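You operate a simulated robot arm through the tools that you are given. There is no shell and no other tool. Be economical: measure what you need, move in short steps, check, and stop when the job is done.

The job below is to be done with a simulated two-armed robot. You get a single attempt, and the scene is never put back.

JOB
Pick up the dust tin with one hand, pass it to the other hand and put it on the top of the green bench. Set down upright: dust tin.

It is judged by the outcome, as a careful person would: the job done as asked, and still so three seconds after it is handed in. It fails if anything else is knocked over, pushed out of place, dropped, spilled or broken.

ROBOT AND FRAMES
Two 7-joint arms with two-finger parallel grippers on one trunk, on a base that drives. Base frame: it is fixed to the floor where the robot stands at the start and does not move with it; the origin is under the middle of the robot, x ahead of it, y to its left, z up. Readings come in m, degrees, newtons and seconds.
The left shoulder is at the start at [0.06, 0.143, 0.626], the right one opposite. With the tool pointing down near the work surface each hand reaches from about 0.1 to 0.7 m from the robot's upright axis, wherever it stands, measured 20 degrees to its own side. Places, roughly: top of the green bench [2.1, -4.5, 0.8]. Payload 1.57 kg a hand.
Tool frame (each hand has its own): the origin (TCP) lies between the finger pads and is the grasp point; the fingertips stand 0.03 m ahead of it; z points along the fingers, y is the line along which they close. The gripper opens to 0.11 m. The fingers are 0.024 m wide and 0.012 m thick; the gripper's body (0.048 by 0.112 m) begins 0.078 m behind the TCP.
Orientation is that of the tool frame in the base frame, as a unit quaternion [w, x, y, z]. With the fingers straight down and closing along the base's y, the tool's x points along the base's -x, its y along +y and its z along -z.

CONTROLS
- The arms move only by the tool nudge_tool. It takes "left_plan", "right_plan" or both (then of equal length, played together; a hand with none holds still); each is a list of rows, each an object (a shift or turn left out is 0, a gripper value left out holds the last) with "offset": the shift along the tool's x, y, z in units of 50 mm (1.0 is 50 mm), a list of three; "turn": the turn, a rotation vector about the tool's x, y, z in units of 4 degrees (1.0 is 4 degrees), a list of three; "grip": the gripper command, from -1 (fully open) to 1 (shut), values between in proportion. In form: [{"offset": [tx, ty, tz], "turn": [ax, ay, az], "grip": grip}, ...]. A call has 1 to 10 rows; each row shifts and turns the commanded pose from where the row before left it, along the tool's axes as they then stand. A call with a number of a shift or a turn outside -1 to 1 is refused whole. A row lasts 0.2 s, in which the tool goes at most 0.05 m and 8.6 degrees; a call with a longer step from one row to the next is refused whole, and so is a gripper value outside its range. Where a pose cannot be reached the arm comes as near as it can. A force on the tool above 40 N (or 10 N above the force at the start of the call, whichever is more), or a blocked arm, ends the call early, and 0.2 s more pass. The fingers move at their own pace (about 0.045 m/s each) and stop on an object; they squeeze with about 43 N. The grip force told is the motor's: it shows also when the fingers shut on nothing. Time passes only in rows, and 0.2 s behind the last, so rows that do not move let the fingers close. The reply holds the time, the measured pose of the TCP, the force on the tool along the base axes, the opening and the grip force, in the units named above and with some noise, with the torque about the TCP (base axes, N m) and any sound that the robot's microphone picked up.
- Cameras (640 x 400 px; columns grow to the right, rows downward): "scene" is now at [0.0316, 0.0065, 1.2168]; the picture's right is [0.11, -0.99, 0.00], its down [-0.90, -0.10, -0.43] and it looks along [0.43, 0.05, -0.90] (base axes); focal length 288 px, centre (320, 200). "left" rides on the left gripper at [0.07, -0.016, -0.141] in its tool frame; the picture's right is [0.23, 0.97, 0.00], its down [-0.86, 0.20, -0.48] and it looks along [-0.47, 0.11, 0.88] (tool axes); focal length 222 px, centre (320, 200). "right" rides on the right gripper at [0.07, 0.016, -0.141] in its tool frame; the picture's right is [-0.23, 0.97, 0.00], its down [-0.86, -0.20, -0.48] and it looks along [-0.47, -0.11, 0.88] (tool axes); focal length 222 px, centre (320, 200). There is no depth. A picture from a camera that has moved, and an enlarged one, comes with that camera's place and axes in the base frame and with its lens.
- snapshot(camera): a new picture of that camera. It takes no simulated time.
- raise_lower(by): slides the trunk up (or, below 0, down) by that many m; the arms and the scene camera ride with it, the base frame stays. It gives what a move gives, with no picture.
- base_move(legs): drives the robot by 1 to 6 legs, each [ahead, left, turn to the left] in m, m and degrees, along the robot's own axes; the way and the turn of a leg run together, so that a leg with both is an arc; at most 1.5 m and 180 degrees a leg. The arms and the cameras ride along, it lands a little off, and it stops where it bumps. It gives what a move gives.
- pan_tilt(pan, tilt): turns the head with the scene camera to pan (to the left, within 86 degrees either way) and tilt (down, from -29 to 69), counted from straight ahead of the robot. It gives what a move gives.
- inspect(camera, box): a new picture of the part [left, top, right, bottom] of that camera's present view, enlarged. It takes no simulated time.
- close_job(): hands the job in; it is judged then, once.

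Go step by step. Nothing tells you exact positions but the pictures and the camera data: compare them with the known pose of the tool, close in by small moves and look again before you grip or let go. The budget is 120 turns and 100 pictures, counting those below and the enlarged ones. Unless the task says otherwise, let go and move clear before handing in, and close with one line.

The tools are called after "Call:" as a command line: name --argument value ..., lists and objects as JSON in quotes. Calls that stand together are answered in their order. nudge_tool: Moves the arms, as the interface text tells. Its arguments: {"type":"object","properties":{"left_plan":{"type":"array","items":{"type":"object","properties":{"offset":{"type":"array","items":{"type":"number"}},"turn":{"type":"array","items":{"type":"number"}},"grip":{"type":"number"}}}},"right_plan":{"type":"array","items":{"type":"object","properties":{"offset":{"type":"array","items":{"type":"number"}},"turn":{"type":"array","items":{"type":"number"}},"grip":{"type":"number"}}}}},"required":[]} The other tools are called the same way: raise_lower (by) slides the trunk up or down; base_move (legs) drives the base; pan_tilt (pan, tilt) turns the head that bears the scene camera; snapshot (camera) takes a picture; inspect (camera, box) takes an enlarged picture of a part of a camera's view; close_job () hands the job in.

At the start:

```text
clock: 0.0
left_tool_pos: [0.3, 0.11, 0.538]
left_ee_rot: [0.0, 0.0, 1.0, 0.0]
left_ft_force: [0.6, -1.3, -0.3]
left_ft_torque: [0.04, 0.0, 0.02]
left_grip_width: 0.11
left_grasp_force: 0.1
right_tool_pos: [0.3286, -0.21, 0.582]
right_ee_rot: [0.0, 0.0, 1.0, -0.001]
right_ft_force: [0.5, -0.5, -0.1]
right_ft_torque: [0.0, 0.03, 0.0]
right_grip_width: 0.1101
right_grasp_force: 0.0
trunk travel left (down, up): [-0.225, 0.365]
robot x, y, heading: [0.0003, -0.0009, 0.1]
head pan, tilt: [6.3, 64.5]
```

scene: 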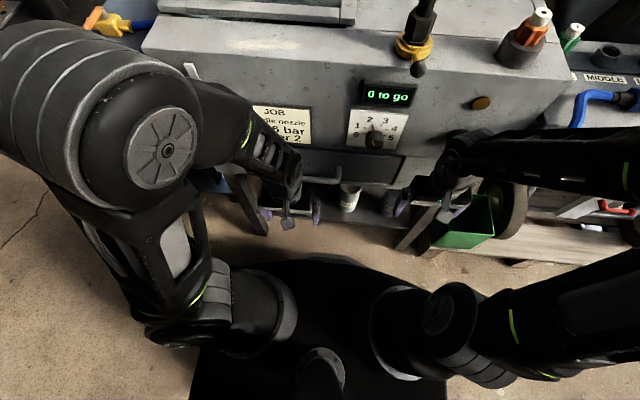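
right: 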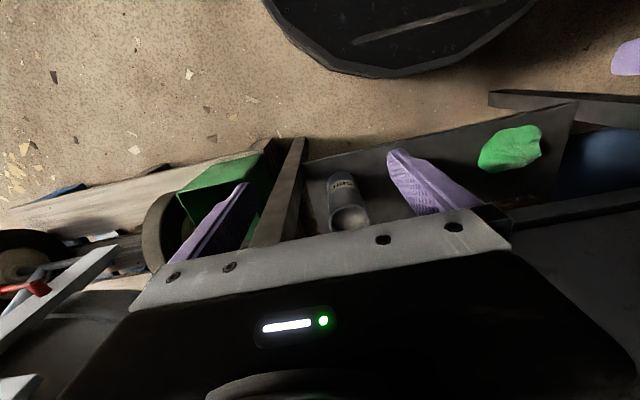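
left: 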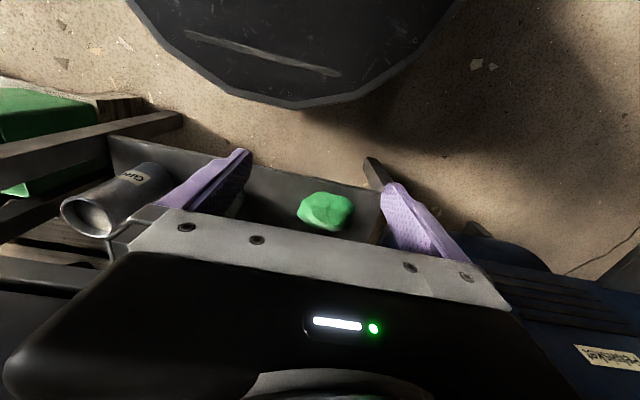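

I see a machine in front of me, with a grey labelled can and a green lump on a low shelf. I'll look closer and look around before moving.

Call:
inspect --camera "right" --box '[240, 120, 560, 320]'

Call:
inspect --camera "left" --box '[20, 120, 340, 320]'

Call:
pan_tilt --pan 0 --tilt 35

Call:
snapshot --camera "scene"

```text
2.00 times, centred on (400, 220) of right
camera zoom: at [0.2588, -0.1939, 0.7231], right [0.23, 0.97, 0.0], down [0.86, -0.2, 0.48], along [0.47, -0.11, -0.88], focal length 444 px, centre (160, 160)
```

zoom: 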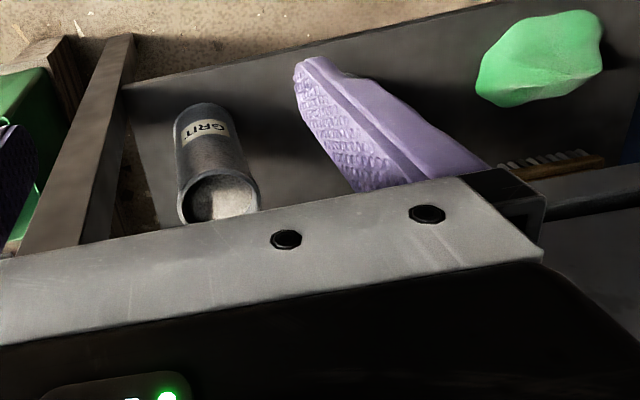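

```text
2.00 times, centred on (180, 220) of left
camera zoom: at [0.231, 0.0942, 0.6794], right [-0.23, 0.97, 0.0], down [0.86, 0.2, 0.48], along [0.47, 0.11, -0.88], focal length 444 px, centre (600, 160)
```

zoom: 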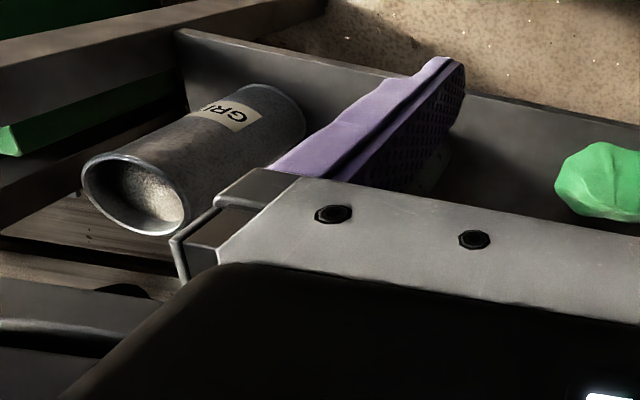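

```text
clock: 0.9
left_tool_pos: [0.3002, 0.1089, 0.5372]
left_ee_rot: [0.0, 0.0, 1.0, 0.0]
left_ft_force: [-0.4, -0.3, -1.0]
left_ft_torque: [0.0, -0.01, -0.03]
left_grip_width: 0.1102
left_grasp_force: 0.2
right_tool_pos: [0.3286, -0.2099, 0.583]
right_ee_rot: [0.0, 0.0, 1.0, 0.0]
right_ft_force: [-0.3, -0.2, 0.0]
right_ft_torque: [-0.02, -0.03, -0.01]
right_grip_width: 0.1099
right_grasp_force: 0.0
trunk travel left (down, up): [-0.225, 0.365]
robot x, y, heading: [-0.0018, -0.0014, -0.1]
head pan, tilt: [0.0, 35.0]
```

```text
94 pictures are left
camera scene: at [0.0587, -0.0002, 1.256], right [0.0, -1.0, 0.0], down [-0.57, 0.0, -0.82], along [0.82, 0.0, -0.57], focal length 288 px, centre (320, 200)
```

scene: 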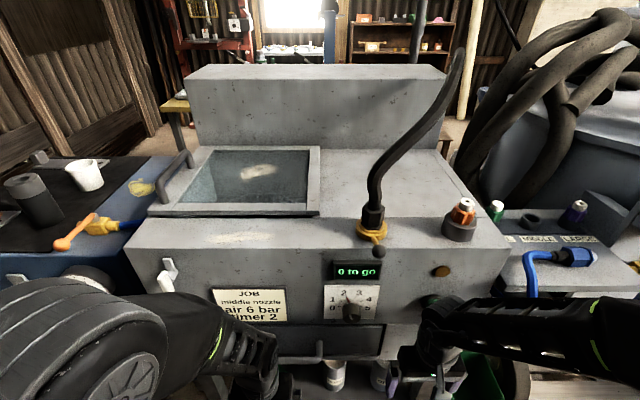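

The can under the machine reads GRIT, and there may be a second one beside it. I'll inspect for the dust tin.

Call:
inspect --camera "scene" --box '[260, 320, 540, 400]'

Call:
inspect --camera "scene" --box '[0, 130, 200, 290]'

Call:
inspect --camera "scene" --box '[440, 170, 640, 295]'

Call:
inspect --camera "scene" --box '[150, 0, 480, 110]'

```text
2.29 times, centred on (400, 360) of scene
camera zoom: at [0.0587, -0.0002, 1.256], right [0.0, -1.0, 0.0], down [-0.57, 0.0, -0.82], along [0.82, 0.0, -0.57], focal length 658 px, centre (137, -166)
```

zoom: 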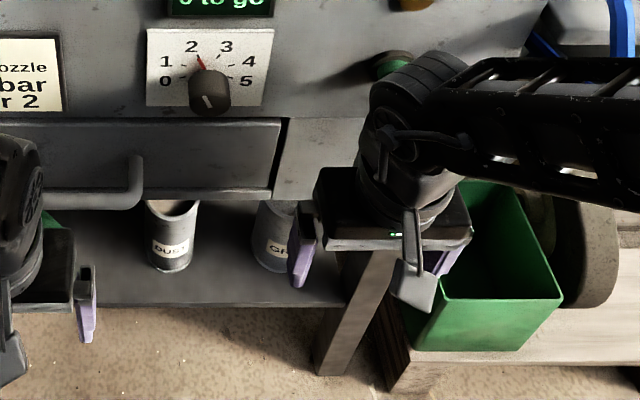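

```text
2.50 times, centred on (100, 210) of scene
camera zoom: at [0.0587, -0.0002, 1.256], right [0.0, -1.0, 0.0], down [-0.57, 0.0, -0.82], along [0.82, 0.0, -0.57], focal length 719 px, centre (870, 175)
```

zoom: 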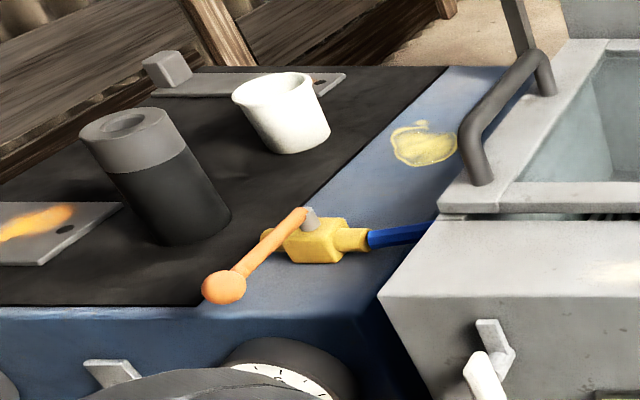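

```text
3.20 times, centred on (540, 232) of scene
camera zoom: at [0.0587, -0.0002, 1.256], right [0.0, -1.0, 0.0], down [-0.57, 0.0, -0.82], along [0.82, 0.0, -0.57], focal length 921 px, centre (-384, 96)
```

zoom: 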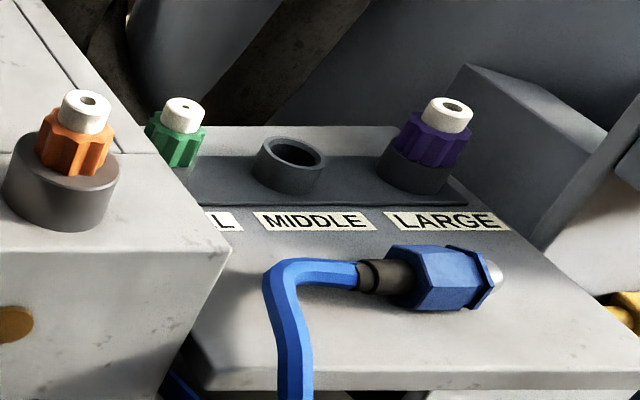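

```text
1.94 times, centred on (315, 55) of scene
camera zoom: at [0.0587, -0.0002, 1.256], right [0.0, -1.0, 0.0], down [-0.57, 0.0, -0.82], along [0.82, 0.0, -0.57], focal length 558 px, centre (330, 481)
```

zoom: 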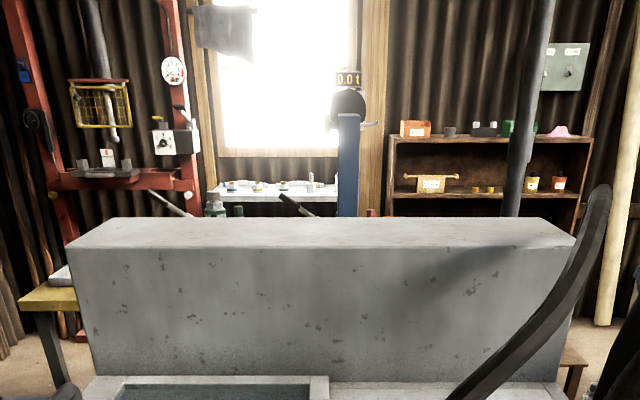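

The DUST tin stands on the under-shelf at roughly (0.485, -0.045), shelf z about 0.27, with GRIT to its right. I'll look to the sides to know the room before backing up.

Call:
pan_tilt --pan -80 --tilt 25

Call:
snapshot --camera "scene"

Call:
pan_tilt --pan 80 --tilt 25

Call:
snapshot --camera "scene"

```text
clock: 2.5
left_tool_pos: [0.3006, 0.109, 0.5376]
left_ee_rot: [-0.001, 0.001, 1.0, 0.0]
left_ft_force: [0.5, -0.6, 0.1]
left_ft_torque: [0.04, 0.0, 0.05]
left_grip_width: 0.11
left_grasp_force: 0.1
right_tool_pos: [0.3301, -0.2103, 0.5821]
right_ee_rot: [0.0, 0.0, 1.0, 0.0]
right_ft_force: [0.2, 0.0, -0.1]
right_ft_torque: [-0.03, 0.03, -0.03]
right_grip_width: 0.1102
right_grasp_force: 0.1
trunk travel left (down, up): [-0.225, 0.365]
robot x, y, heading: [-0.0017, -0.0004, 0.0]
head pan, tilt: [-80.0, 25.0]
```

```text
89 pictures are left
camera scene: at [-0.0133, -0.091, 1.2718], right [-0.98, -0.17, 0.0], down [-0.07, 0.42, -0.91], along [0.16, -0.89, -0.42], focal length 288 px, centre (320, 200)
```

scene: 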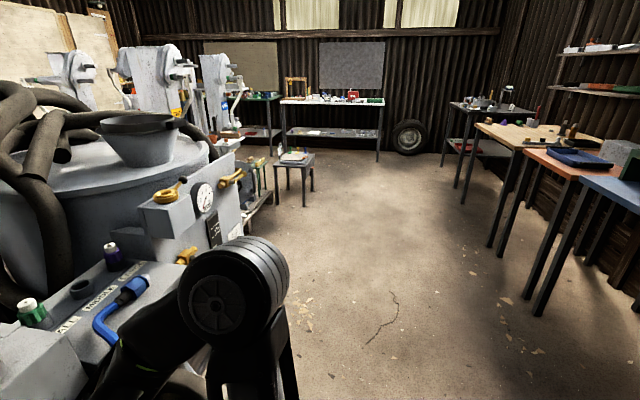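

```text
clock: 4.9
left_tool_pos: [0.3007, 0.1084, 0.5382]
left_ee_rot: [0.0, 0.0, 1.0, -0.001]
left_ft_force: [-0.4, -0.6, 0.0]
left_ft_torque: [0.01, 0.02, 0.0]
left_grip_width: 0.11
left_grasp_force: 0.2
right_tool_pos: [0.329, -0.2099, 0.5822]
right_ee_rot: [0.0, 0.0, 1.0, 0.0]
right_ft_force: [-0.2, -0.8, 0.0]
right_ft_torque: [-0.01, 0.0, 0.02]
right_grip_width: 0.1099
right_grasp_force: 0.0
trunk travel left (down, up): [-0.225, 0.365]
robot x, y, heading: [0.0009, -0.003, -0.0]
head pan, tilt: [80.0, 25.0]
```

```text
88 pictures are left
camera scene: at [-0.0133, 0.0905, 1.2718], right [0.98, -0.17, 0.0], down [-0.07, -0.42, -0.91], along [0.16, 0.89, -0.42], focal length 288 px, centre (320, 200)
```

scene: 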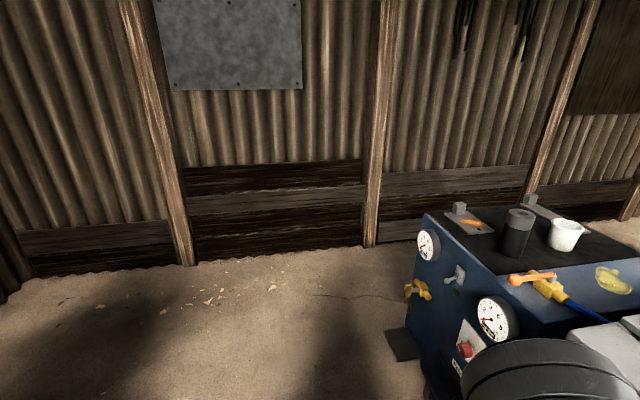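

The green bench is to the far right behind the blasting machines and the floor behind me is free. I back off a bit to view the under-shelf.

Call:
base_move --legs '[[-0.4, 0, 0]]'

Call:
pan_tilt --pan 0 --tilt 45

Call:
snapshot --camera "scene"

Call:
snapshot --camera "right"

Call:
snapshot --camera "left"

```text
clock: 7.4
left_tool_pos: [-0.1007, 0.1096, 0.5389]
left_ee_rot: [0.0, -0.003, 1.0, 0.0]
left_ft_force: [-0.1, -0.3, 0.2]
left_ft_torque: [0.01, -0.01, 0.0]
left_grip_width: 0.11
left_grasp_force: 0.0
right_tool_pos: [-0.0699, -0.2093, 0.5823]
right_ee_rot: [-0.001, -0.003, 1.0, 0.001]
right_ft_force: [0.0, -0.1, 0.1]
right_ft_torque: [0.02, -0.01, -0.01]
right_grip_width: 0.11
right_grasp_force: 0.0
trunk travel left (down, up): [-0.225, 0.365]
robot x, y, heading: [-0.3985, 0.0007, 0.4]
head pan, tilt: [80.0, 25.0]
```

```text
clock: 8.9
left_tool_pos: [-0.1005, 0.1093, 0.5371]
left_ee_rot: [0.0, -0.004, 1.0, 0.0]
left_ft_force: [0.3, -0.3, -0.4]
left_ft_torque: [0.01, 0.01, 0.0]
left_grip_width: 0.1097
left_grasp_force: 0.1
right_tool_pos: [-0.0707, -0.2092, 0.5812]
right_ee_rot: [0.0, -0.003, 1.0, 0.0]
right_ft_force: [-0.7, -0.2, -0.3]
right_ft_torque: [-0.01, 0.0, -0.02]
right_grip_width: 0.1097
right_grasp_force: 0.1
trunk travel left (down, up): [-0.225, 0.365]
robot x, y, heading: [-0.4, 0.0024, 0.5]
head pan, tilt: [0.0, 45.0]
```

```text
87 pictures are left
camera scene: at [-0.3483, -0.0011, 1.2413], right [0.01, -1.0, 0.0], down [-0.71, 0.0, -0.71], along [0.71, 0.01, -0.71], focal length 288 px, centre (320, 200)
```

scene: 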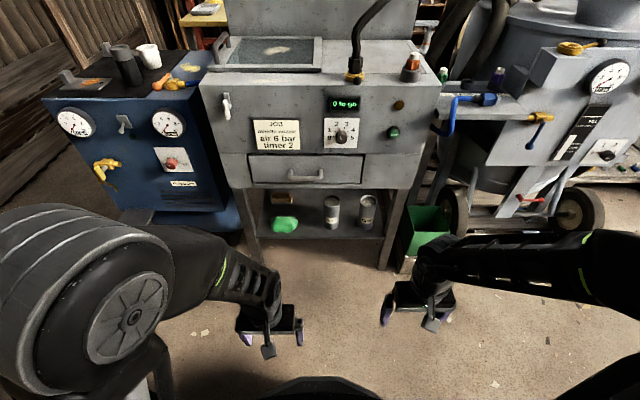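

```text
86 pictures are left
camera right: at [-0.1402, -0.1935, 0.7231], right [0.22, 0.98, 0.0], down [0.86, -0.19, 0.48], along [0.47, -0.11, -0.88], focal length 222 px, centre (320, 200)
```

right: 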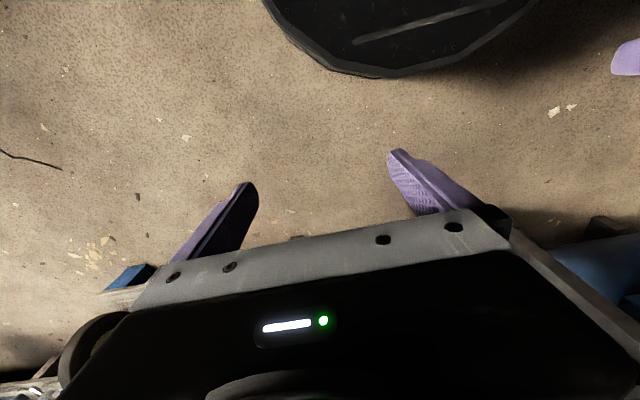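

```text
85 pictures are left
camera left: at [-0.1698, 0.0944, 0.6794], right [-0.23, 0.97, 0.0], down [0.85, 0.2, 0.48], along [0.47, 0.11, -0.88], focal length 222 px, centre (320, 200)
```

left: 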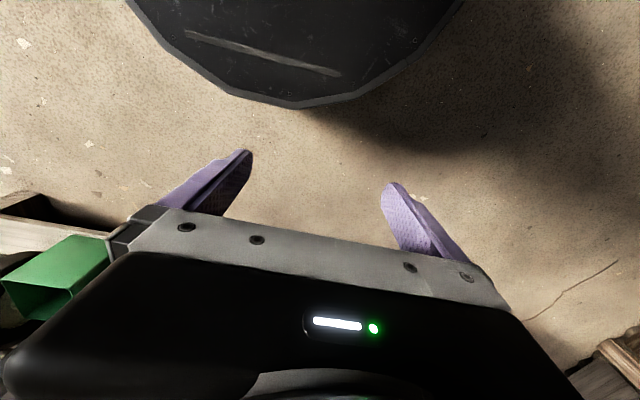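

Now the whole under-shelf is visible; I enlarge it.

Call:
inspect --camera "scene" --box '[230, 130, 430, 255]'

Call:
raise_lower --by -0.2

Call:
inspect --camera "scene" --box '[230, 100, 430, 225]'

```text
3.20 times, centred on (330, 192) of scene
camera zoom: at [-0.3483, -0.0011, 1.2413], right [0.01, -1.0, 0.0], down [-0.71, 0.0, -0.71], along [0.71, 0.01, -0.71], focal length 921 px, centre (288, 224)
```

zoom: 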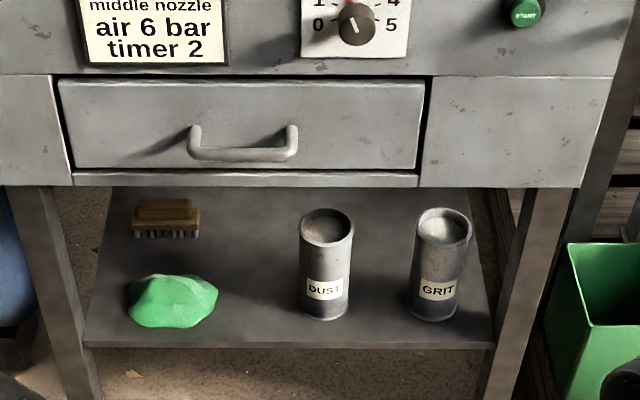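

```text
clock: 11.1
left_tool_pos: [-0.1014, 0.1094, 0.3375]
left_ee_rot: [0.001, -0.003, 1.0, 0.0]
left_ft_force: [-0.1, 0.1, 0.3]
left_ft_torque: [-0.03, 0.0, 0.02]
left_grip_width: 0.1099
left_grasp_force: 0.1
right_tool_pos: [-0.0707, -0.2082, 0.3823]
right_ee_rot: [0.0, -0.004, 1.0, 0.0]
right_ft_force: [0.6, 0.5, 0.1]
right_ft_torque: [-0.01, -0.04, 0.02]
right_grip_width: 0.1104
right_grasp_force: 0.0
trunk travel left (down, up): [-0.025, 0.565]
robot x, y, heading: [-0.4013, 0.0029, 0.6]
head pan, tilt: [0.0, 45.0]
```

```text
3.20 times, centred on (330, 162) of scene
camera zoom: at [-0.3483, -0.0011, 1.0413], right [0.01, -1.0, 0.0], down [-0.71, 0.0, -0.71], along [0.71, 0.0, -0.71], focal length 921 px, centre (288, 320)
```

zoom: 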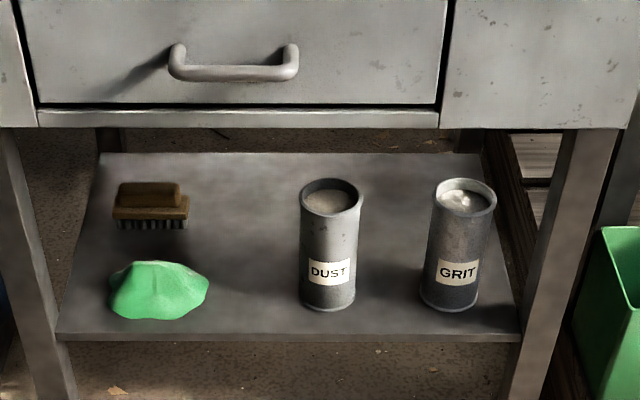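

Triangulated: DUST tin centre ≈ (0.48, -0.044), base z≈0.247, rim z≈0.415, Ø≈0.07; cabinet underside z≈0.556, so a level grasp from the front fits. I'll bring the left hand forward and pitch it level, with the right hand pulled back and up.

Call:
nudge_tool --left_plan '[{"offset": [-1, 0, 0], "turn": [0, -1, 0]}, {"offset": [-0.99, 0, 0.07], "turn": [0, -1, 0]}, {"offset": [-0.98, 0, 0.14], "turn": [0, -1, 0]}, {"offset": [-0.97, 0, 0.2], "turn": [0, -1, 0]}, {"turn": [0, -1, 0]}, {"turn": [0, -1, 0]}, {"turn": [0, -1, 0]}, {"turn": [0, -1, 0]}, {"turn": [0, -1, 0]}, {"turn": [0, -1, 0]}]' --right_plan '[{"offset": [0.55, 0, -0.75]}, {"offset": [0.55, 0, -0.75]}, {"offset": [0.55, 0, -0.75]}, {"offset": [0.55, 0, -0.75]}, {}, {}, {}, {}, {}, {}]'

Call:
nudge_tool --left_plan '[{"turn": [0, -1, 0]}, {"turn": [0, -1, 0]}, {"turn": [0, -1, 0]}, {"turn": [0, -1, 0]}, {"turn": [0, -1, 0]}, {"turn": [0, -1, 0]}, {"turn": [0, -1, 0]}, {"turn": [0, -1, 0]}, {"turn": [0, -1, 0]}, {"turn": [0, -1, 0]}]'

```text
clock: 13.3
left_tool_pos: [0.0995, 0.1106, 0.3385]
left_ee_rot: [0.343, -0.003, 0.939, 0.001]
left_ft_force: [-0.9, 1.2, 0.2]
left_ft_torque: [0.01, 0.0, -0.05]
left_grip_width: 0.1102
left_grasp_force: 0.1
right_tool_pos: [-0.1743, -0.2118, 0.5358]
right_ee_rot: [0.0, -0.003, 1.0, 0.0]
right_ft_force: [0.8, -0.9, -0.2]
right_ft_torque: [0.0, -0.02, 0.03]
right_grip_width: 0.11
right_grasp_force: 0.1
right hand out of reach, approached as far as the arm can: row 2
trunk travel left (down, up): [-0.025, 0.565]
robot x, y, heading: [-0.4011, -0.0027, 0.4]
head pan, tilt: [0.0, 45.0]
```

```text
clock: 15.5
left_tool_pos: [0.0988, 0.1101, 0.3387]
left_ee_rot: [0.643, -0.002, 0.766, 0.002]
left_ft_force: [0.6, 1.5, 0.1]
left_ft_torque: [0.01, 0.02, 0.0]
left_grip_width: 0.11
left_grasp_force: 0.1
right_tool_pos: [-0.1753, -0.2116, 0.536]
right_ee_rot: [0.0, -0.003, 1.0, -0.001]
right_ft_force: [0.3, 1.1, -0.4]
right_ft_torque: [-0.02, 0.0, -0.02]
right_grip_width: 0.1101
right_grasp_force: 0.0
trunk travel left (down, up): [-0.025, 0.565]
robot x, y, heading: [-0.3981, -0.0013, 0.5]
head pan, tilt: [0.0, 45.0]
```

The left hand is 80° pitched; I finish levelling, lower to z≈0.305, and shift the base sideways to line up with the tin.

Call:
nudge_tool --left_plan '[{"turn": [0, -1, 0]}, {"turn": [0, -1, 0]}, {"turn": [0, -0.5, 0]}, {"offset": [0.66, 0, 0]}]'

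Call:
base_move --legs '[[0, -0.154, -0.5]]'

Call:
snapshot --camera "scene"

Call:
snapshot --camera "left"

```text
clock: 16.5
left_tool_pos: [0.0983, 0.1094, 0.3048]
left_ee_rot: [0.708, -0.003, 0.707, 0.002]
left_ft_force: [-0.5, 0.2, 0.1]
left_ft_torque: [0.0, 0.01, 0.01]
left_grip_width: 0.11
left_grasp_force: 0.1
right_tool_pos: [-0.1753, -0.2116, 0.5359]
right_ee_rot: [0.0, -0.003, 1.0, 0.0]
right_ft_force: [-0.2, -0.5, -0.1]
right_ft_torque: [-0.01, 0.01, -0.01]
right_grip_width: 0.1098
right_grasp_force: 0.0
trunk travel left (down, up): [-0.025, 0.565]
robot x, y, heading: [-0.3992, -0.0019, 0.4]
head pan, tilt: [0.0, 45.0]
```

```text
clock: 17.9
left_tool_pos: [0.0976, -0.0461, 0.3051]
left_ee_rot: [0.707, 0.002, 0.707, -0.001]
left_ft_force: [0.8, -0.4, -0.3]
left_ft_torque: [-0.04, 0.0, 0.03]
left_grip_width: 0.1098
left_grasp_force: 0.1
right_tool_pos: [-0.178, -0.3654, 0.5358]
right_ee_rot: [0.001, 0.002, 1.0, 0.0]
right_ft_force: [0.0, -0.3, -0.7]
right_ft_torque: [0.03, 0.03, 0.0]
right_grip_width: 0.1099
right_grasp_force: 0.1
trunk travel left (down, up): [-0.025, 0.565]
robot x, y, heading: [-0.3977, -0.1532, -0.3]
head pan, tilt: [0.0, 45.0]
```

```text
82 pictures are left
camera scene: at [-0.3481, -0.1533, 1.0412], right [0.0, -1.0, 0.0], down [-0.71, 0.0, -0.71], along [0.71, 0.0, -0.71], focal length 288 px, centre (320, 200)
```

scene: 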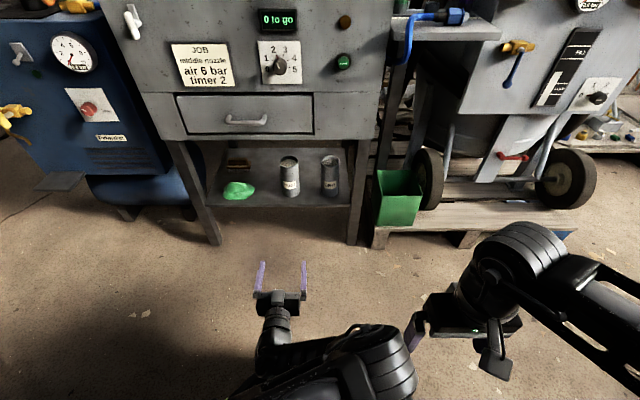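

```text
81 pictures are left
camera left: at [-0.0423, -0.0605, 0.2353], right [0.0, 0.97, -0.23], down [-0.48, 0.2, 0.86], along [0.88, 0.11, 0.47], focal length 222 px, centre (320, 200)
```

left: 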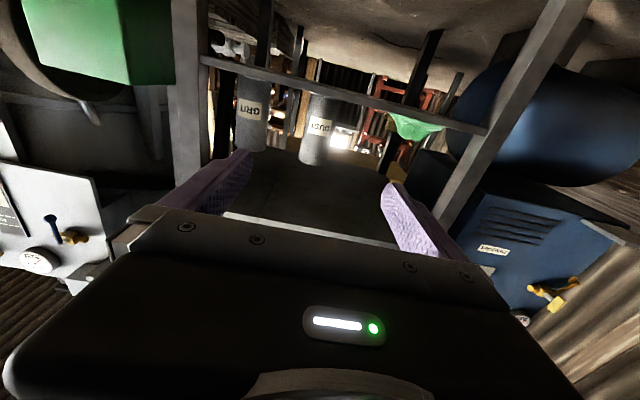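

Aligned within 6 mm of the tin's y (≈-0.040). I drive forward most of the way, nudge y, and look.

Call:
base_move --legs '[[0.27, 0.005, 0.3]]'

Call:
snapshot --camera "left"

Call:
snapshot --camera "scene"

```text
clock: 19.8
left_tool_pos: [0.3699, -0.043, 0.3055]
left_ee_rot: [0.707, 0.0, 0.707, -0.001]
left_ft_force: [-0.3, -0.1, 0.6]
left_ft_torque: [-0.06, 0.0, 0.0]
left_grip_width: 0.1101
left_grasp_force: 0.0
right_tool_pos: [0.0942, -0.3614, 0.5353]
right_ee_rot: [0.0, 0.001, 1.0, 0.0]
right_ft_force: [0.3, 0.3, 0.1]
right_ft_torque: [0.02, 0.03, -0.02]
right_grip_width: 0.11
right_grasp_force: 0.2
trunk travel left (down, up): [-0.025, 0.565]
robot x, y, heading: [-0.1264, -0.1505, -0.0]
head pan, tilt: [0.0, 45.0]
```

```text
80 pictures are left
camera left: at [0.2296, -0.0565, 0.2353], right [0.0, 0.97, -0.23], down [-0.48, 0.2, 0.86], along [0.88, 0.11, 0.47], focal length 222 px, centre (320, 200)
```

left: 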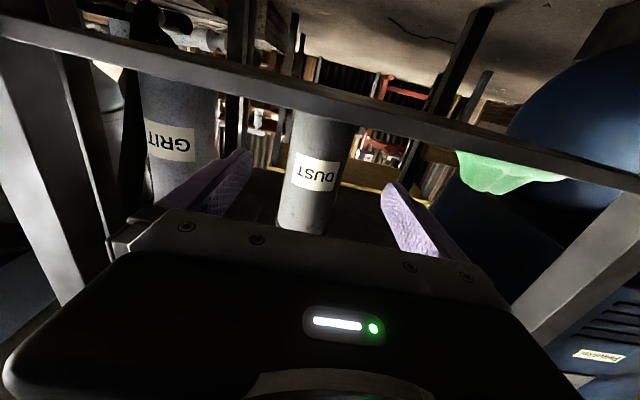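

```text
79 pictures are left
camera scene: at [-0.0762, -0.1494, 1.0412], right [0.0, -1.0, 0.0], down [-0.71, 0.0, -0.71], along [0.71, 0.0, -0.71], focal length 288 px, centre (320, 200)
```

scene: 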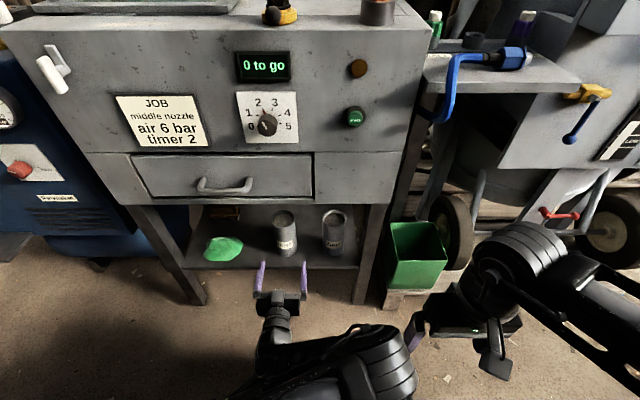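

Fingers straddle the tin line well. I drive 7 cm more, then finish with the arm.

Call:
base_move --legs '[[0.07, 0.002, 0]]'

Call:
snapshot --camera "left"

Call:
inspect --camera "scene" --box '[180, 180, 400, 320]'

```text
clock: 20.8
left_tool_pos: [0.4415, -0.0407, 0.3038]
left_ee_rot: [0.707, 0.002, 0.707, -0.003]
left_ft_force: [-0.1, -0.1, 0.1]
left_ft_torque: [0.04, 0.01, 0.04]
left_grip_width: 0.1099
left_grasp_force: 0.0
right_tool_pos: [0.1656, -0.359, 0.5364]
right_ee_rot: [0.0, 0.003, 1.0, 0.001]
right_ft_force: [0.7, 1.0, 0.6]
right_ft_torque: [-0.02, 0.02, 0.01]
right_grip_width: 0.11
right_grasp_force: 0.1
trunk travel left (down, up): [-0.025, 0.565]
robot x, y, heading: [-0.0586, -0.1505, -0.2]
head pan, tilt: [0.0, 45.0]
```

```text
78 pictures are left
camera left: at [0.3003, -0.055, 0.2353], right [0.0, 0.97, -0.23], down [-0.48, 0.2, 0.86], along [0.88, 0.1, 0.47], focal length 222 px, centre (320, 200)
```

left: 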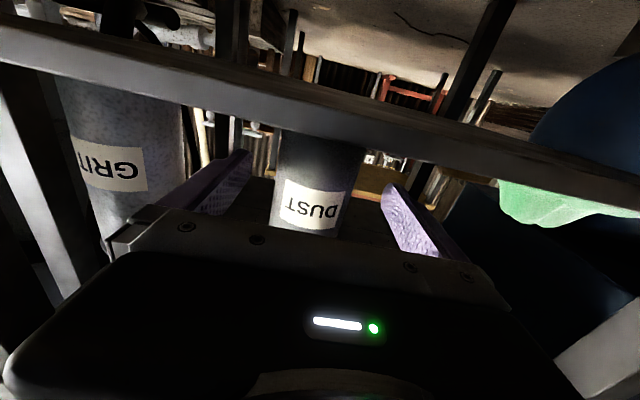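

```text
2.86 times, centred on (290, 250) of scene
camera zoom: at [-0.0055, -0.1478, 1.0412], right [0.0, -1.0, 0.0], down [-0.71, 0.0, -0.71], along [0.71, 0.0, -0.71], focal length 822 px, centre (406, 57)
```

zoom: 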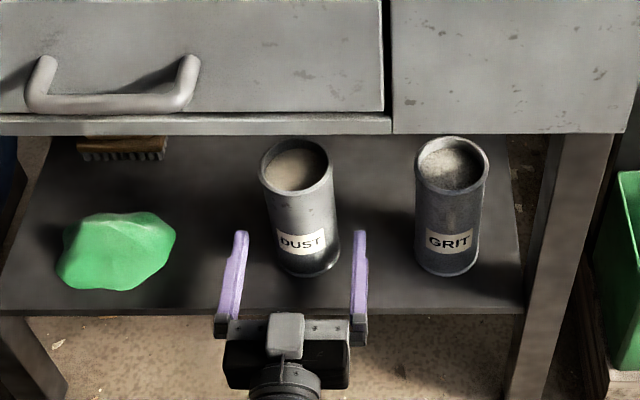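

Well centred; tin axis x≈0.488. I advance 45 mm with the arm, then close gently.

Call:
nudge_tool --left_plan '[{"offset": [0, 0, 0.3]}, {"offset": [0, 0, 0.3]}, {"offset": [0, 0, 0.3]}, {}]'

Call:
snapshot --camera "left"

Call:
inspect --camera "scene" --box '[180, 180, 400, 320]'

```text
clock: 21.8
left_tool_pos: [0.4871, -0.0412, 0.3055]
left_ee_rot: [0.707, 0.001, 0.707, -0.001]
left_ft_force: [0.1, 0.0, -0.4]
left_ft_torque: [-0.05, 0.0, -0.01]
left_grip_width: 0.11
left_grasp_force: 0.1
right_tool_pos: [0.1651, -0.3588, 0.5367]
right_ee_rot: [-0.001, 0.002, 1.0, 0.0]
right_ft_force: [-0.2, -0.4, 0.8]
right_ft_torque: [0.0, -0.03, 0.01]
right_grip_width: 0.1101
right_grasp_force: 0.0
trunk travel left (down, up): [-0.025, 0.565]
robot x, y, heading: [-0.0573, -0.1467, -0.2]
head pan, tilt: [0.0, 45.0]
```

```text
76 pictures are left
camera left: at [0.3459, -0.055, 0.2354], right [0.0, 0.97, -0.23], down [-0.48, 0.2, 0.86], along [0.88, 0.1, 0.47], focal length 222 px, centre (320, 200)
```

left: 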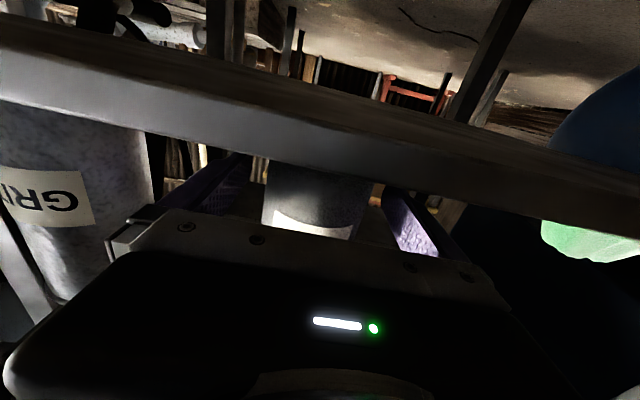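

```text
2.86 times, centred on (290, 250) of scene
camera zoom: at [-0.0055, -0.1478, 1.0412], right [0.0, -1.0, 0.0], down [-0.71, 0.0, -0.71], along [0.71, 0.0, -0.71], focal length 822 px, centre (406, 57)
```

zoom: 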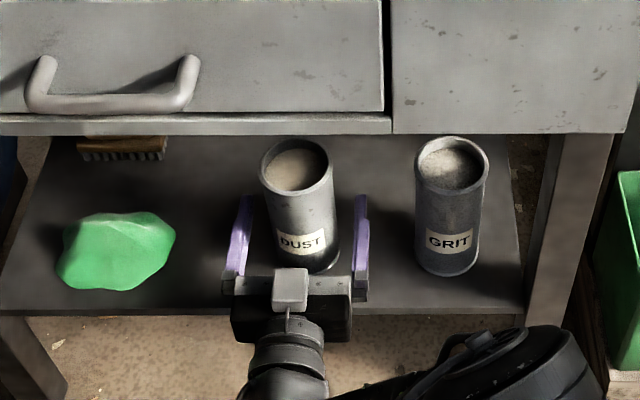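

Fingers are either side of the tin. I close the left gripper.

Call:
nudge_tool --left_plan '[{"grip": 0.2}, {"grip": 0.5}, {"grip": 1}, {"grip": 1}, {"grip": 1}, {"grip": 1}]'

Call:
inspect --camera "scene" --box '[180, 180, 400, 320]'

```text
clock: 23.2
left_tool_pos: [0.4874, -0.0399, 0.3052]
left_ee_rot: [0.707, 0.002, 0.707, -0.002]
left_ft_force: [1.6, -1.9, 0.2]
left_ft_torque: [-0.09, -0.05, -0.01]
left_grip_width: 0.0706
left_grasp_force: 43.0
right_tool_pos: [0.1655, -0.3585, 0.5363]
right_ee_rot: [0.0, 0.003, 1.0, 0.0]
right_ft_force: [-0.8, 0.1, -0.4]
right_ft_torque: [-0.02, -0.02, -0.02]
right_grip_width: 0.1101
right_grasp_force: 0.1
trunk travel left (down, up): [-0.025, 0.565]
robot x, y, heading: [-0.0592, -0.1465, -0.3]
head pan, tilt: [0.0, 45.0]
```

```text
2.86 times, centred on (290, 250) of scene
camera zoom: at [-0.0055, -0.1478, 1.0413], right [0.0, -1.0, 0.0], down [-0.71, 0.0, -0.71], along [0.71, 0.0, -0.71], focal length 822 px, centre (406, 57)
```

zoom: 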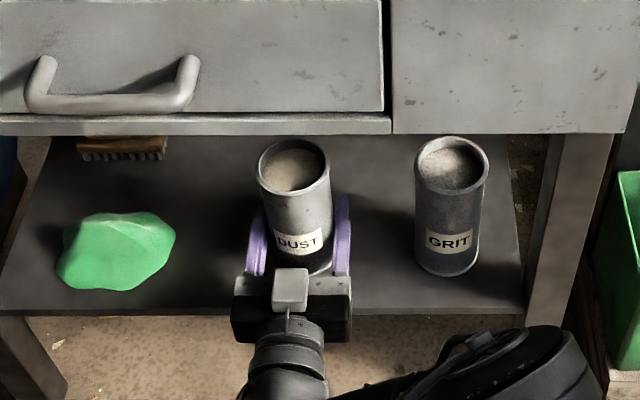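

Gripped at 70.6 mm. I lift 30 mm gently.

Call:
nudge_tool --left_plan '[{"offset": [-0.15, 0, 0]}, {"offset": [-0.15, 0, 0]}, {"offset": [-0.15, 0, 0]}, {"offset": [-0.15, 0, 0]}, {}]'

Call:
inspect --camera "scene" --box '[180, 180, 400, 320]'

```text
clock: 24.4
left_tool_pos: [0.4865, -0.0417, 0.3332]
left_ee_rot: [0.707, 0.001, 0.707, -0.001]
left_ft_force: [0.0, 0.4, -4.3]
left_ft_torque: [0.03, -0.05, 0.01]
left_grip_width: 0.0705
left_grasp_force: 42.9
right_tool_pos: [0.1662, -0.36, 0.5346]
right_ee_rot: [0.0, 0.002, 1.0, 0.0]
right_ft_force: [-0.6, 0.0, 0.6]
right_ft_torque: [0.01, 0.0, 0.01]
right_grip_width: 0.1099
right_grasp_force: 0.0
trunk travel left (down, up): [-0.025, 0.565]
robot x, y, heading: [-0.0571, -0.1469, -0.3]
head pan, tilt: [0.0, 45.0]
```

```text
2.86 times, centred on (290, 250) of scene
camera zoom: at [-0.0052, -0.1477, 1.0412], right [0.0, -1.0, 0.0], down [-0.71, 0.0, -0.71], along [0.71, 0.0, -0.71], focal length 822 px, centre (406, 57)
```

zoom: 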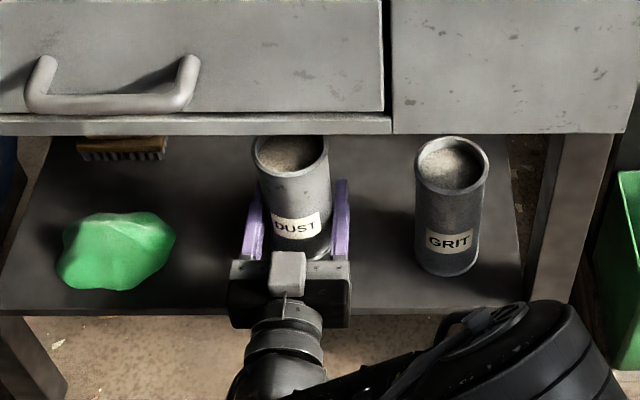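

The tin is up and upright. I back straight out from under the cabinet.

Call:
base_move --legs '[[-0.25, 0, 0], [-0.35, 0, 0]]'

Call:
snapshot --camera "scene"

```text
clock: 28.1
left_tool_pos: [-0.1154, -0.0395, 0.3343]
left_ee_rot: [0.707, 0.003, 0.707, -0.003]
left_ft_force: [-0.1, 0.3, -5.0]
left_ft_torque: [0.01, -0.04, -0.03]
left_grip_width: 0.0704
left_grasp_force: 42.7
right_tool_pos: [-0.4377, -0.3578, 0.5362]
right_ee_rot: [0.0, 0.005, 1.0, 0.0]
right_ft_force: [-0.4, -0.5, -0.4]
right_ft_torque: [0.01, 0.01, -0.04]
right_grip_width: 0.1099
right_grasp_force: 0.0
trunk travel left (down, up): [-0.025, 0.565]
robot x, y, heading: [-0.6633, -0.1437, -0.3]
head pan, tilt: [0.0, 45.0]
```

```text
72 pictures are left
camera scene: at [-0.6081, -0.1451, 1.0412], right [-0.01, -1.0, 0.0], down [-0.71, 0.01, -0.71], along [0.71, -0.01, -0.71], focal length 288 px, centre (320, 200)
```

scene: 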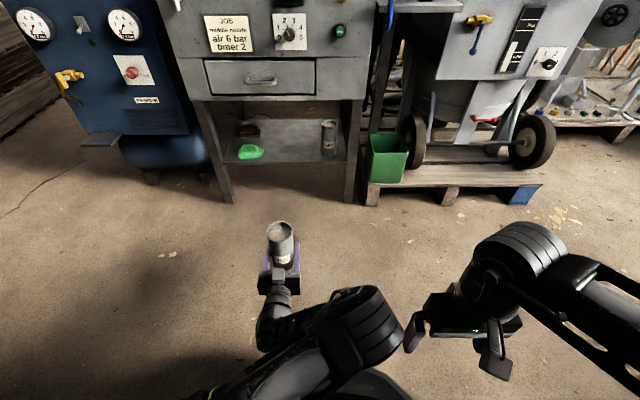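

The tin is clear. I raise the trunk for room, then yaw the left hand to point rightwards, so that its forearm comes from the left and leaves space for the right hand from above.

Call:
raise_lower --by 0.3

Call:
nudge_tool --left_plan '[{"turn": [0.5, 0, 0]}, {"turn": [0.8, 0, 0]}, {"turn": [1, 0, 0]}, {"turn": [1, 0, 0]}, {"turn": [1, 0, 0]}, {"turn": [1, 0, 0]}, {"turn": [1, 0, 0]}, {"turn": [1, 0, 0]}, {"turn": [0.8, 0, 0]}, {"turn": [0.5, 0, 0]}]'

Call:
snapshot --camera "scene"

```text
clock: 31.1
left_tool_pos: [-0.1154, -0.0401, 0.6338]
left_ee_rot: [0.708, 0.002, 0.707, -0.002]
left_ft_force: [-0.4, -0.3, -4.4]
left_ft_torque: [0.01, -0.03, 0.01]
left_grip_width: 0.0703
left_grasp_force: 43.1
right_tool_pos: [-0.4374, -0.3572, 0.836]
right_ee_rot: [0.0, 0.004, 1.0, 0.0]
right_ft_force: [-0.5, 0.8, 0.3]
right_ft_torque: [0.03, -0.01, 0.0]
right_grip_width: 0.1101
right_grasp_force: 0.0
trunk travel left (down, up): [-0.325, 0.265]
robot x, y, heading: [-0.6598, -0.1452, -0.1]
head pan, tilt: [0.0, 45.0]
```

```text
clock: 33.5
left_tool_pos: [-0.0657, -0.1488, 0.6671]
left_ee_rot: [0.675, 0.185, 0.688, -0.194]
left_ft_force: [-0.2, 0.2, -4.4]
left_ft_torque: [-0.03, -0.01, 0.0]
left_grip_width: 0.0706
left_grasp_force: 43.2
left hand out of reach, approached as far as the arm can: row 5, 6, 7, 8, 9, 10
right_tool_pos: [-0.4379, -0.3585, 0.8361]
right_ee_rot: [0.0, 0.004, 1.0, 0.0]
right_ft_force: [-0.4, 0.6, -0.1]
right_ft_torque: [-0.03, -0.01, 0.01]
right_grip_width: 0.1099
right_grasp_force: 0.0
trunk travel left (down, up): [-0.325, 0.265]
robot x, y, heading: [-0.6617, -0.1428, -0.4]
head pan, tilt: [0.0, 45.0]
stopped in row 10 (left hand): the arm was blocked; the commanded pose is now the measured one
```

```text
71 pictures are left
camera scene: at [-0.6079, -0.1451, 1.3412], right [-0.01, -1.0, 0.0], down [-0.71, 0.01, -0.71], along [0.71, -0.01, -0.71], focal length 288 px, centre (320, 200)
```

scene: 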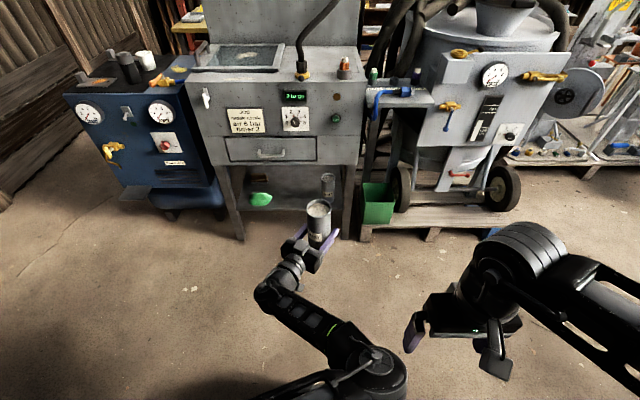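

The tin is now centred in front at (-0.066, -0.149, 0.667), rim ≈0.777, still upright. I bring the right hand up and forward first.

Call:
nudge_tool --right_plan '[{"offset": [0, 0, -0.9]}, {"offset": [-0.9, 0, 0]}, {"offset": [-0.9, 0, 0]}, {"offset": [-0.9, 0, 0]}, {"offset": [-0.9, 0, 0]}, {"offset": [-0.9, 0, 0]}, {"offset": [-0.9, 0, 0]}, {"offset": [-0.9, 0, 0]}, {"offset": [-0.9, 0, 0]}]'

Call:
snapshot --camera "scene"

Call:
snapshot --camera "right"

```text
clock: 35.5
left_tool_pos: [-0.0654, -0.1496, 0.6681]
left_ee_rot: [0.675, 0.184, 0.688, -0.194]
left_ft_force: [0.4, -0.8, -4.2]
left_ft_torque: [-0.01, -0.01, 0.01]
left_grip_width: 0.0705
left_grasp_force: 43.2
right_tool_pos: [-0.0729, -0.3608, 0.8544]
right_ee_rot: [0.004, 0.002, 1.0, 0.0]
right_ft_force: [-0.7, -0.5, 0.3]
right_ft_torque: [0.03, -0.04, -0.03]
right_grip_width: 0.1098
right_grasp_force: 0.1
right hand out of reach, approached as far as the arm can: row 1, 9
trunk travel left (down, up): [-0.325, 0.265]
robot x, y, heading: [-0.6631, -0.1455, -0.5]
head pan, tilt: [0.0, 45.0]
```

```text
70 pictures are left
camera scene: at [-0.6078, -0.1456, 1.3412], right [-0.01, -1.0, 0.0], down [-0.71, 0.01, -0.71], along [0.71, -0.01, -0.71], focal length 288 px, centre (320, 200)
```

scene: 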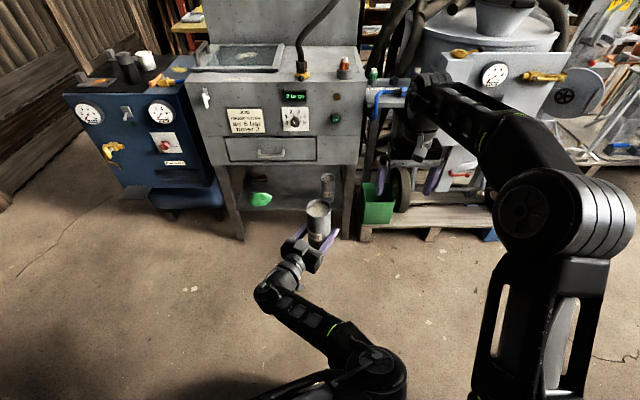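

```text
69 pictures are left
camera right: at [-0.1434, -0.3446, 0.9951], right [0.23, 0.97, 0.0], down [0.85, -0.2, 0.48], along [0.47, -0.11, -0.87], focal length 222 px, centre (320, 200)
```

right: 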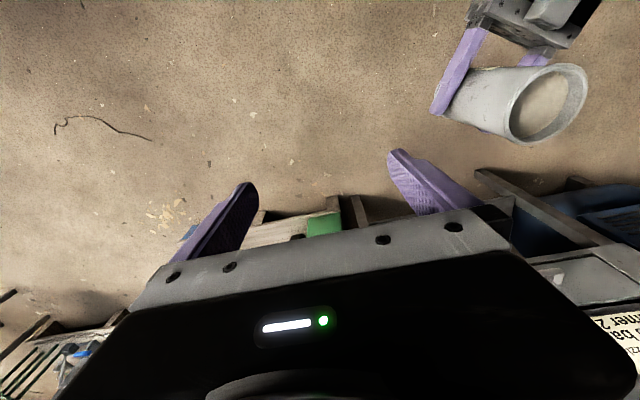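

The right arm is near its limit here, so I bring both hands 12 cm closer to the robot.

Call:
nudge_tool --left_plan '[{"offset": [0, -0.25, -0.41]}, {"offset": [0, -0.25, -0.41]}, {"offset": [0, -0.25, -0.41]}, {"offset": [0, -0.25, -0.41]}, {"offset": [0, -0.25, -0.41]}, {}]' --right_plan '[{"offset": [0.44, 0, -0.1]}, {"offset": [0.45, 0, -0.1]}, {"offset": [0.45, 0, -0.1]}, {"offset": [0.45, 0, -0.1]}, {"offset": [0.45, 0, -0.1]}, {}]'

Call:
snapshot --camera "scene"

Call:
snapshot --camera "right"

```text
clock: 36.2
left_tool_pos: [-0.0984, -0.0672, 0.6385]
left_ee_rot: [0.667, 0.113, 0.724, -0.137]
left_ft_force: [0.3, 0.3, -4.6]
left_ft_torque: [-0.05, -0.04, 0.03]
left_grip_width: 0.0704
left_grasp_force: 42.4
left hand out of reach, approached as far as the arm can: row 2, 3
right_tool_pos: [-0.1181, -0.3605, 0.8651]
right_ee_rot: [0.0, 0.002, 1.0, 0.0]
right_ft_force: [0.0, 0.1, 0.0]
right_ft_torque: [0.0, 0.03, 0.01]
right_grip_width: 0.11
right_grasp_force: 0.0
trunk travel left (down, up): [-0.325, 0.265]
robot x, y, heading: [-0.659, -0.1463, -0.4]
head pan, tilt: [0.0, 45.0]
stopped in row 3 (left hand): the arm was blocked; the commanded pose is now the measured one
```

```text
68 pictures are left
camera scene: at [-0.6075, -0.1451, 1.3412], right [-0.01, -1.0, 0.0], down [-0.71, 0.01, -0.71], along [0.71, -0.01, -0.71], focal length 288 px, centre (320, 200)
```

scene: 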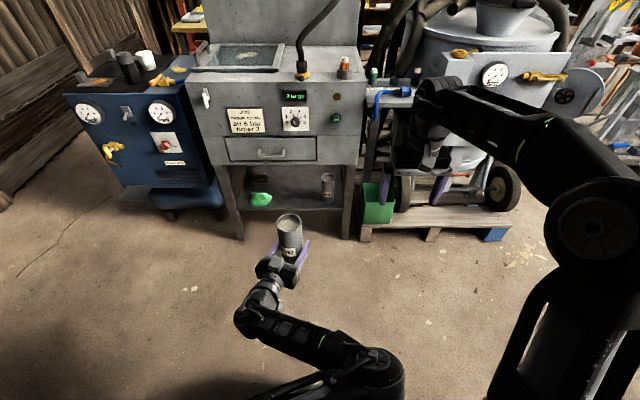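

```text
67 pictures are left
camera right: at [-0.1878, -0.3437, 1.0058], right [0.23, 0.97, 0.0], down [0.85, -0.2, 0.48], along [0.46, -0.11, -0.88], focal length 222 px, centre (320, 200)
```

right: 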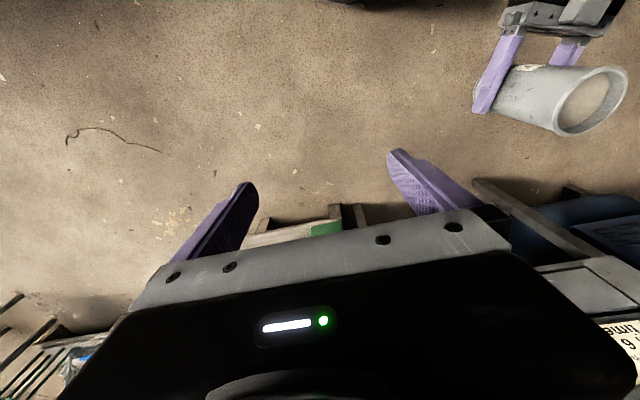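

The left wrist hit a limit and the tin is about 5° tilted. I turn the left hand back to pointing ahead and level, where it is comfortable, in small steps.

Call:
nudge_tool --left_plan '[{"turn": [-0.8, -0.25, 0]}, {"turn": [-1, -0.25, 0]}, {"turn": [-1, -0.25, 0]}, {"turn": [-1, -0.25, 0]}, {"turn": [-1, -0.1, 0]}, {}]'

```text
clock: 37.6
left_tool_pos: [-0.0976, -0.0691, 0.6406]
left_ee_rot: [0.704, -0.006, 0.71, -0.02]
left_ft_force: [-0.1, -0.3, -5.2]
left_ft_torque: [0.02, -0.01, -0.01]
left_grip_width: 0.0703
left_grasp_force: 42.9
right_tool_pos: [-0.1184, -0.3602, 0.8654]
right_ee_rot: [-0.001, 0.004, 1.0, -0.001]
right_ft_force: [0.0, -0.1, -0.2]
right_ft_torque: [0.01, -0.02, -0.03]
right_grip_width: 0.1098
right_grasp_force: 0.1
trunk travel left (down, up): [-0.325, 0.265]
robot x, y, heading: [-0.6595, -0.1441, -0.3]
head pan, tilt: [0.0, 45.0]
```

Nearly level; I fix the last 2° of roll and draw the left hand back 5 cm.

Call:
nudge_tool --left_plan '[{"turn": [0, 0, 0.53]}, {"offset": [0, 0, -0.25]}, {"offset": [0, 0, -0.25]}, {"offset": [0, 0, -0.25]}, {"offset": [0, 0, -0.25]}, {}]'

Call:
snapshot --camera "scene"

```text
clock: 39.0
left_tool_pos: [-0.15, -0.0681, 0.6407]
left_ee_rot: [0.704, 0.007, 0.71, -0.006]
left_ft_force: [0.2, 0.0, -4.2]
left_ft_torque: [-0.04, -0.05, 0.0]
left_grip_width: 0.0703
left_grasp_force: 42.9
right_tool_pos: [-0.1178, -0.3604, 0.8649]
right_ee_rot: [0.0, 0.003, 1.0, 0.0]
right_ft_force: [-0.7, 0.4, 0.1]
right_ft_torque: [0.0, 0.0, 0.02]
right_grip_width: 0.1097
right_grasp_force: 0.2
trunk travel left (down, up): [-0.325, 0.265]
robot x, y, heading: [-0.6623, -0.1429, -0.4]
head pan, tilt: [0.0, 45.0]
```

```text
66 pictures are left
camera scene: at [-0.608, -0.1451, 1.3412], right [-0.01, -1.0, 0.0], down [-0.71, 0.01, -0.71], along [0.71, -0.01, -0.71], focal length 288 px, centre (320, 200)
```

scene: 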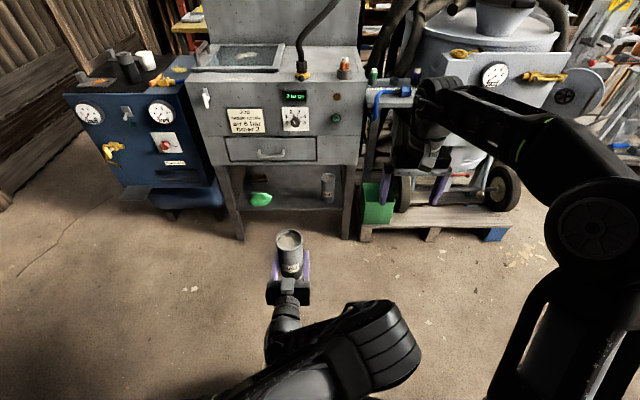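

Good pose: tin at (-0.15, -0.068), rim ≈0.75. Now I bring the right hand over it at z≈0.865.

Call:
nudge_tool --right_plan '[{"offset": [0.09, 0.83, 0]}, {"offset": [0.09, 0.83, 0]}, {"offset": [0.09, 0.83, 0]}, {"offset": [0.09, 0.83, 0]}, {"offset": [0.09, 0.83, 0]}, {"offset": [0.09, 0.83, 0]}, {"offset": [0.09, 0.83, 0]}]'

Call:
snapshot --camera "right"

Call:
snapshot --camera "scene"

```text
clock: 40.6
left_tool_pos: [-0.1496, -0.0681, 0.6408]
left_ee_rot: [0.704, 0.007, 0.71, -0.006]
left_ft_force: [0.2, -0.6, -4.5]
left_ft_torque: [0.02, -0.03, 0.01]
left_grip_width: 0.0705
left_grasp_force: 42.9
right_tool_pos: [-0.1526, -0.0716, 0.8566]
right_ee_rot: [0.002, 0.002, 1.0, 0.001]
right_ft_force: [-0.3, 0.5, -0.5]
right_ft_torque: [-0.02, 0.01, -0.04]
right_grip_width: 0.11
right_grasp_force: 0.1
right hand out of reach, approached as far as the arm can: row 7
trunk travel left (down, up): [-0.325, 0.265]
robot x, y, heading: [-0.6558, -0.1479, -0.3]
head pan, tilt: [0.0, 45.0]
```

```text
65 pictures are left
camera right: at [-0.223, -0.0555, 0.9976], right [0.23, 0.97, 0.0], down [0.85, -0.21, 0.48], along [0.47, -0.11, -0.88], focal length 222 px, centre (320, 200)
```

right: 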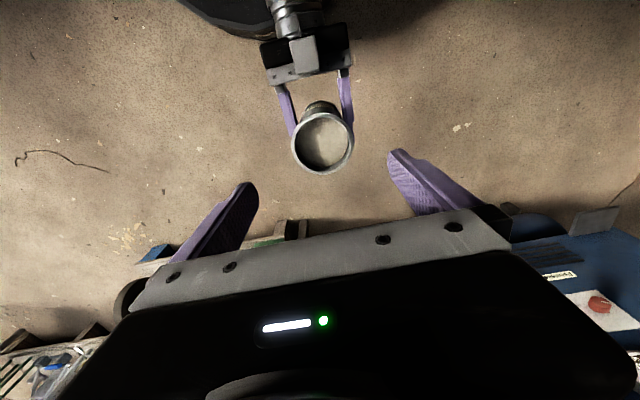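

```text
64 pictures are left
camera scene: at [-0.608, -0.1448, 1.3412], right [-0.01, -1.0, 0.0], down [-0.71, 0.01, -0.71], along [0.71, -0.01, -0.71], focal length 288 px, centre (320, 200)
```

scene: 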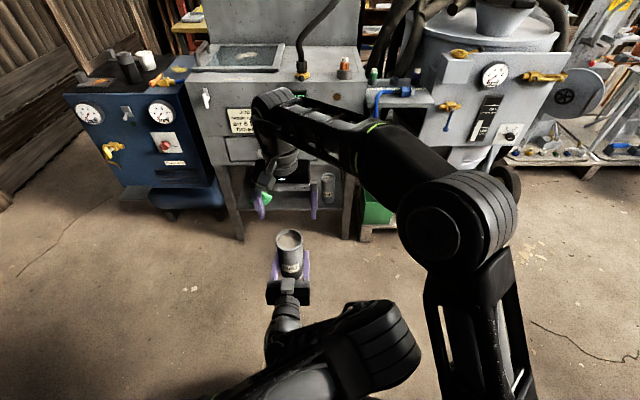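

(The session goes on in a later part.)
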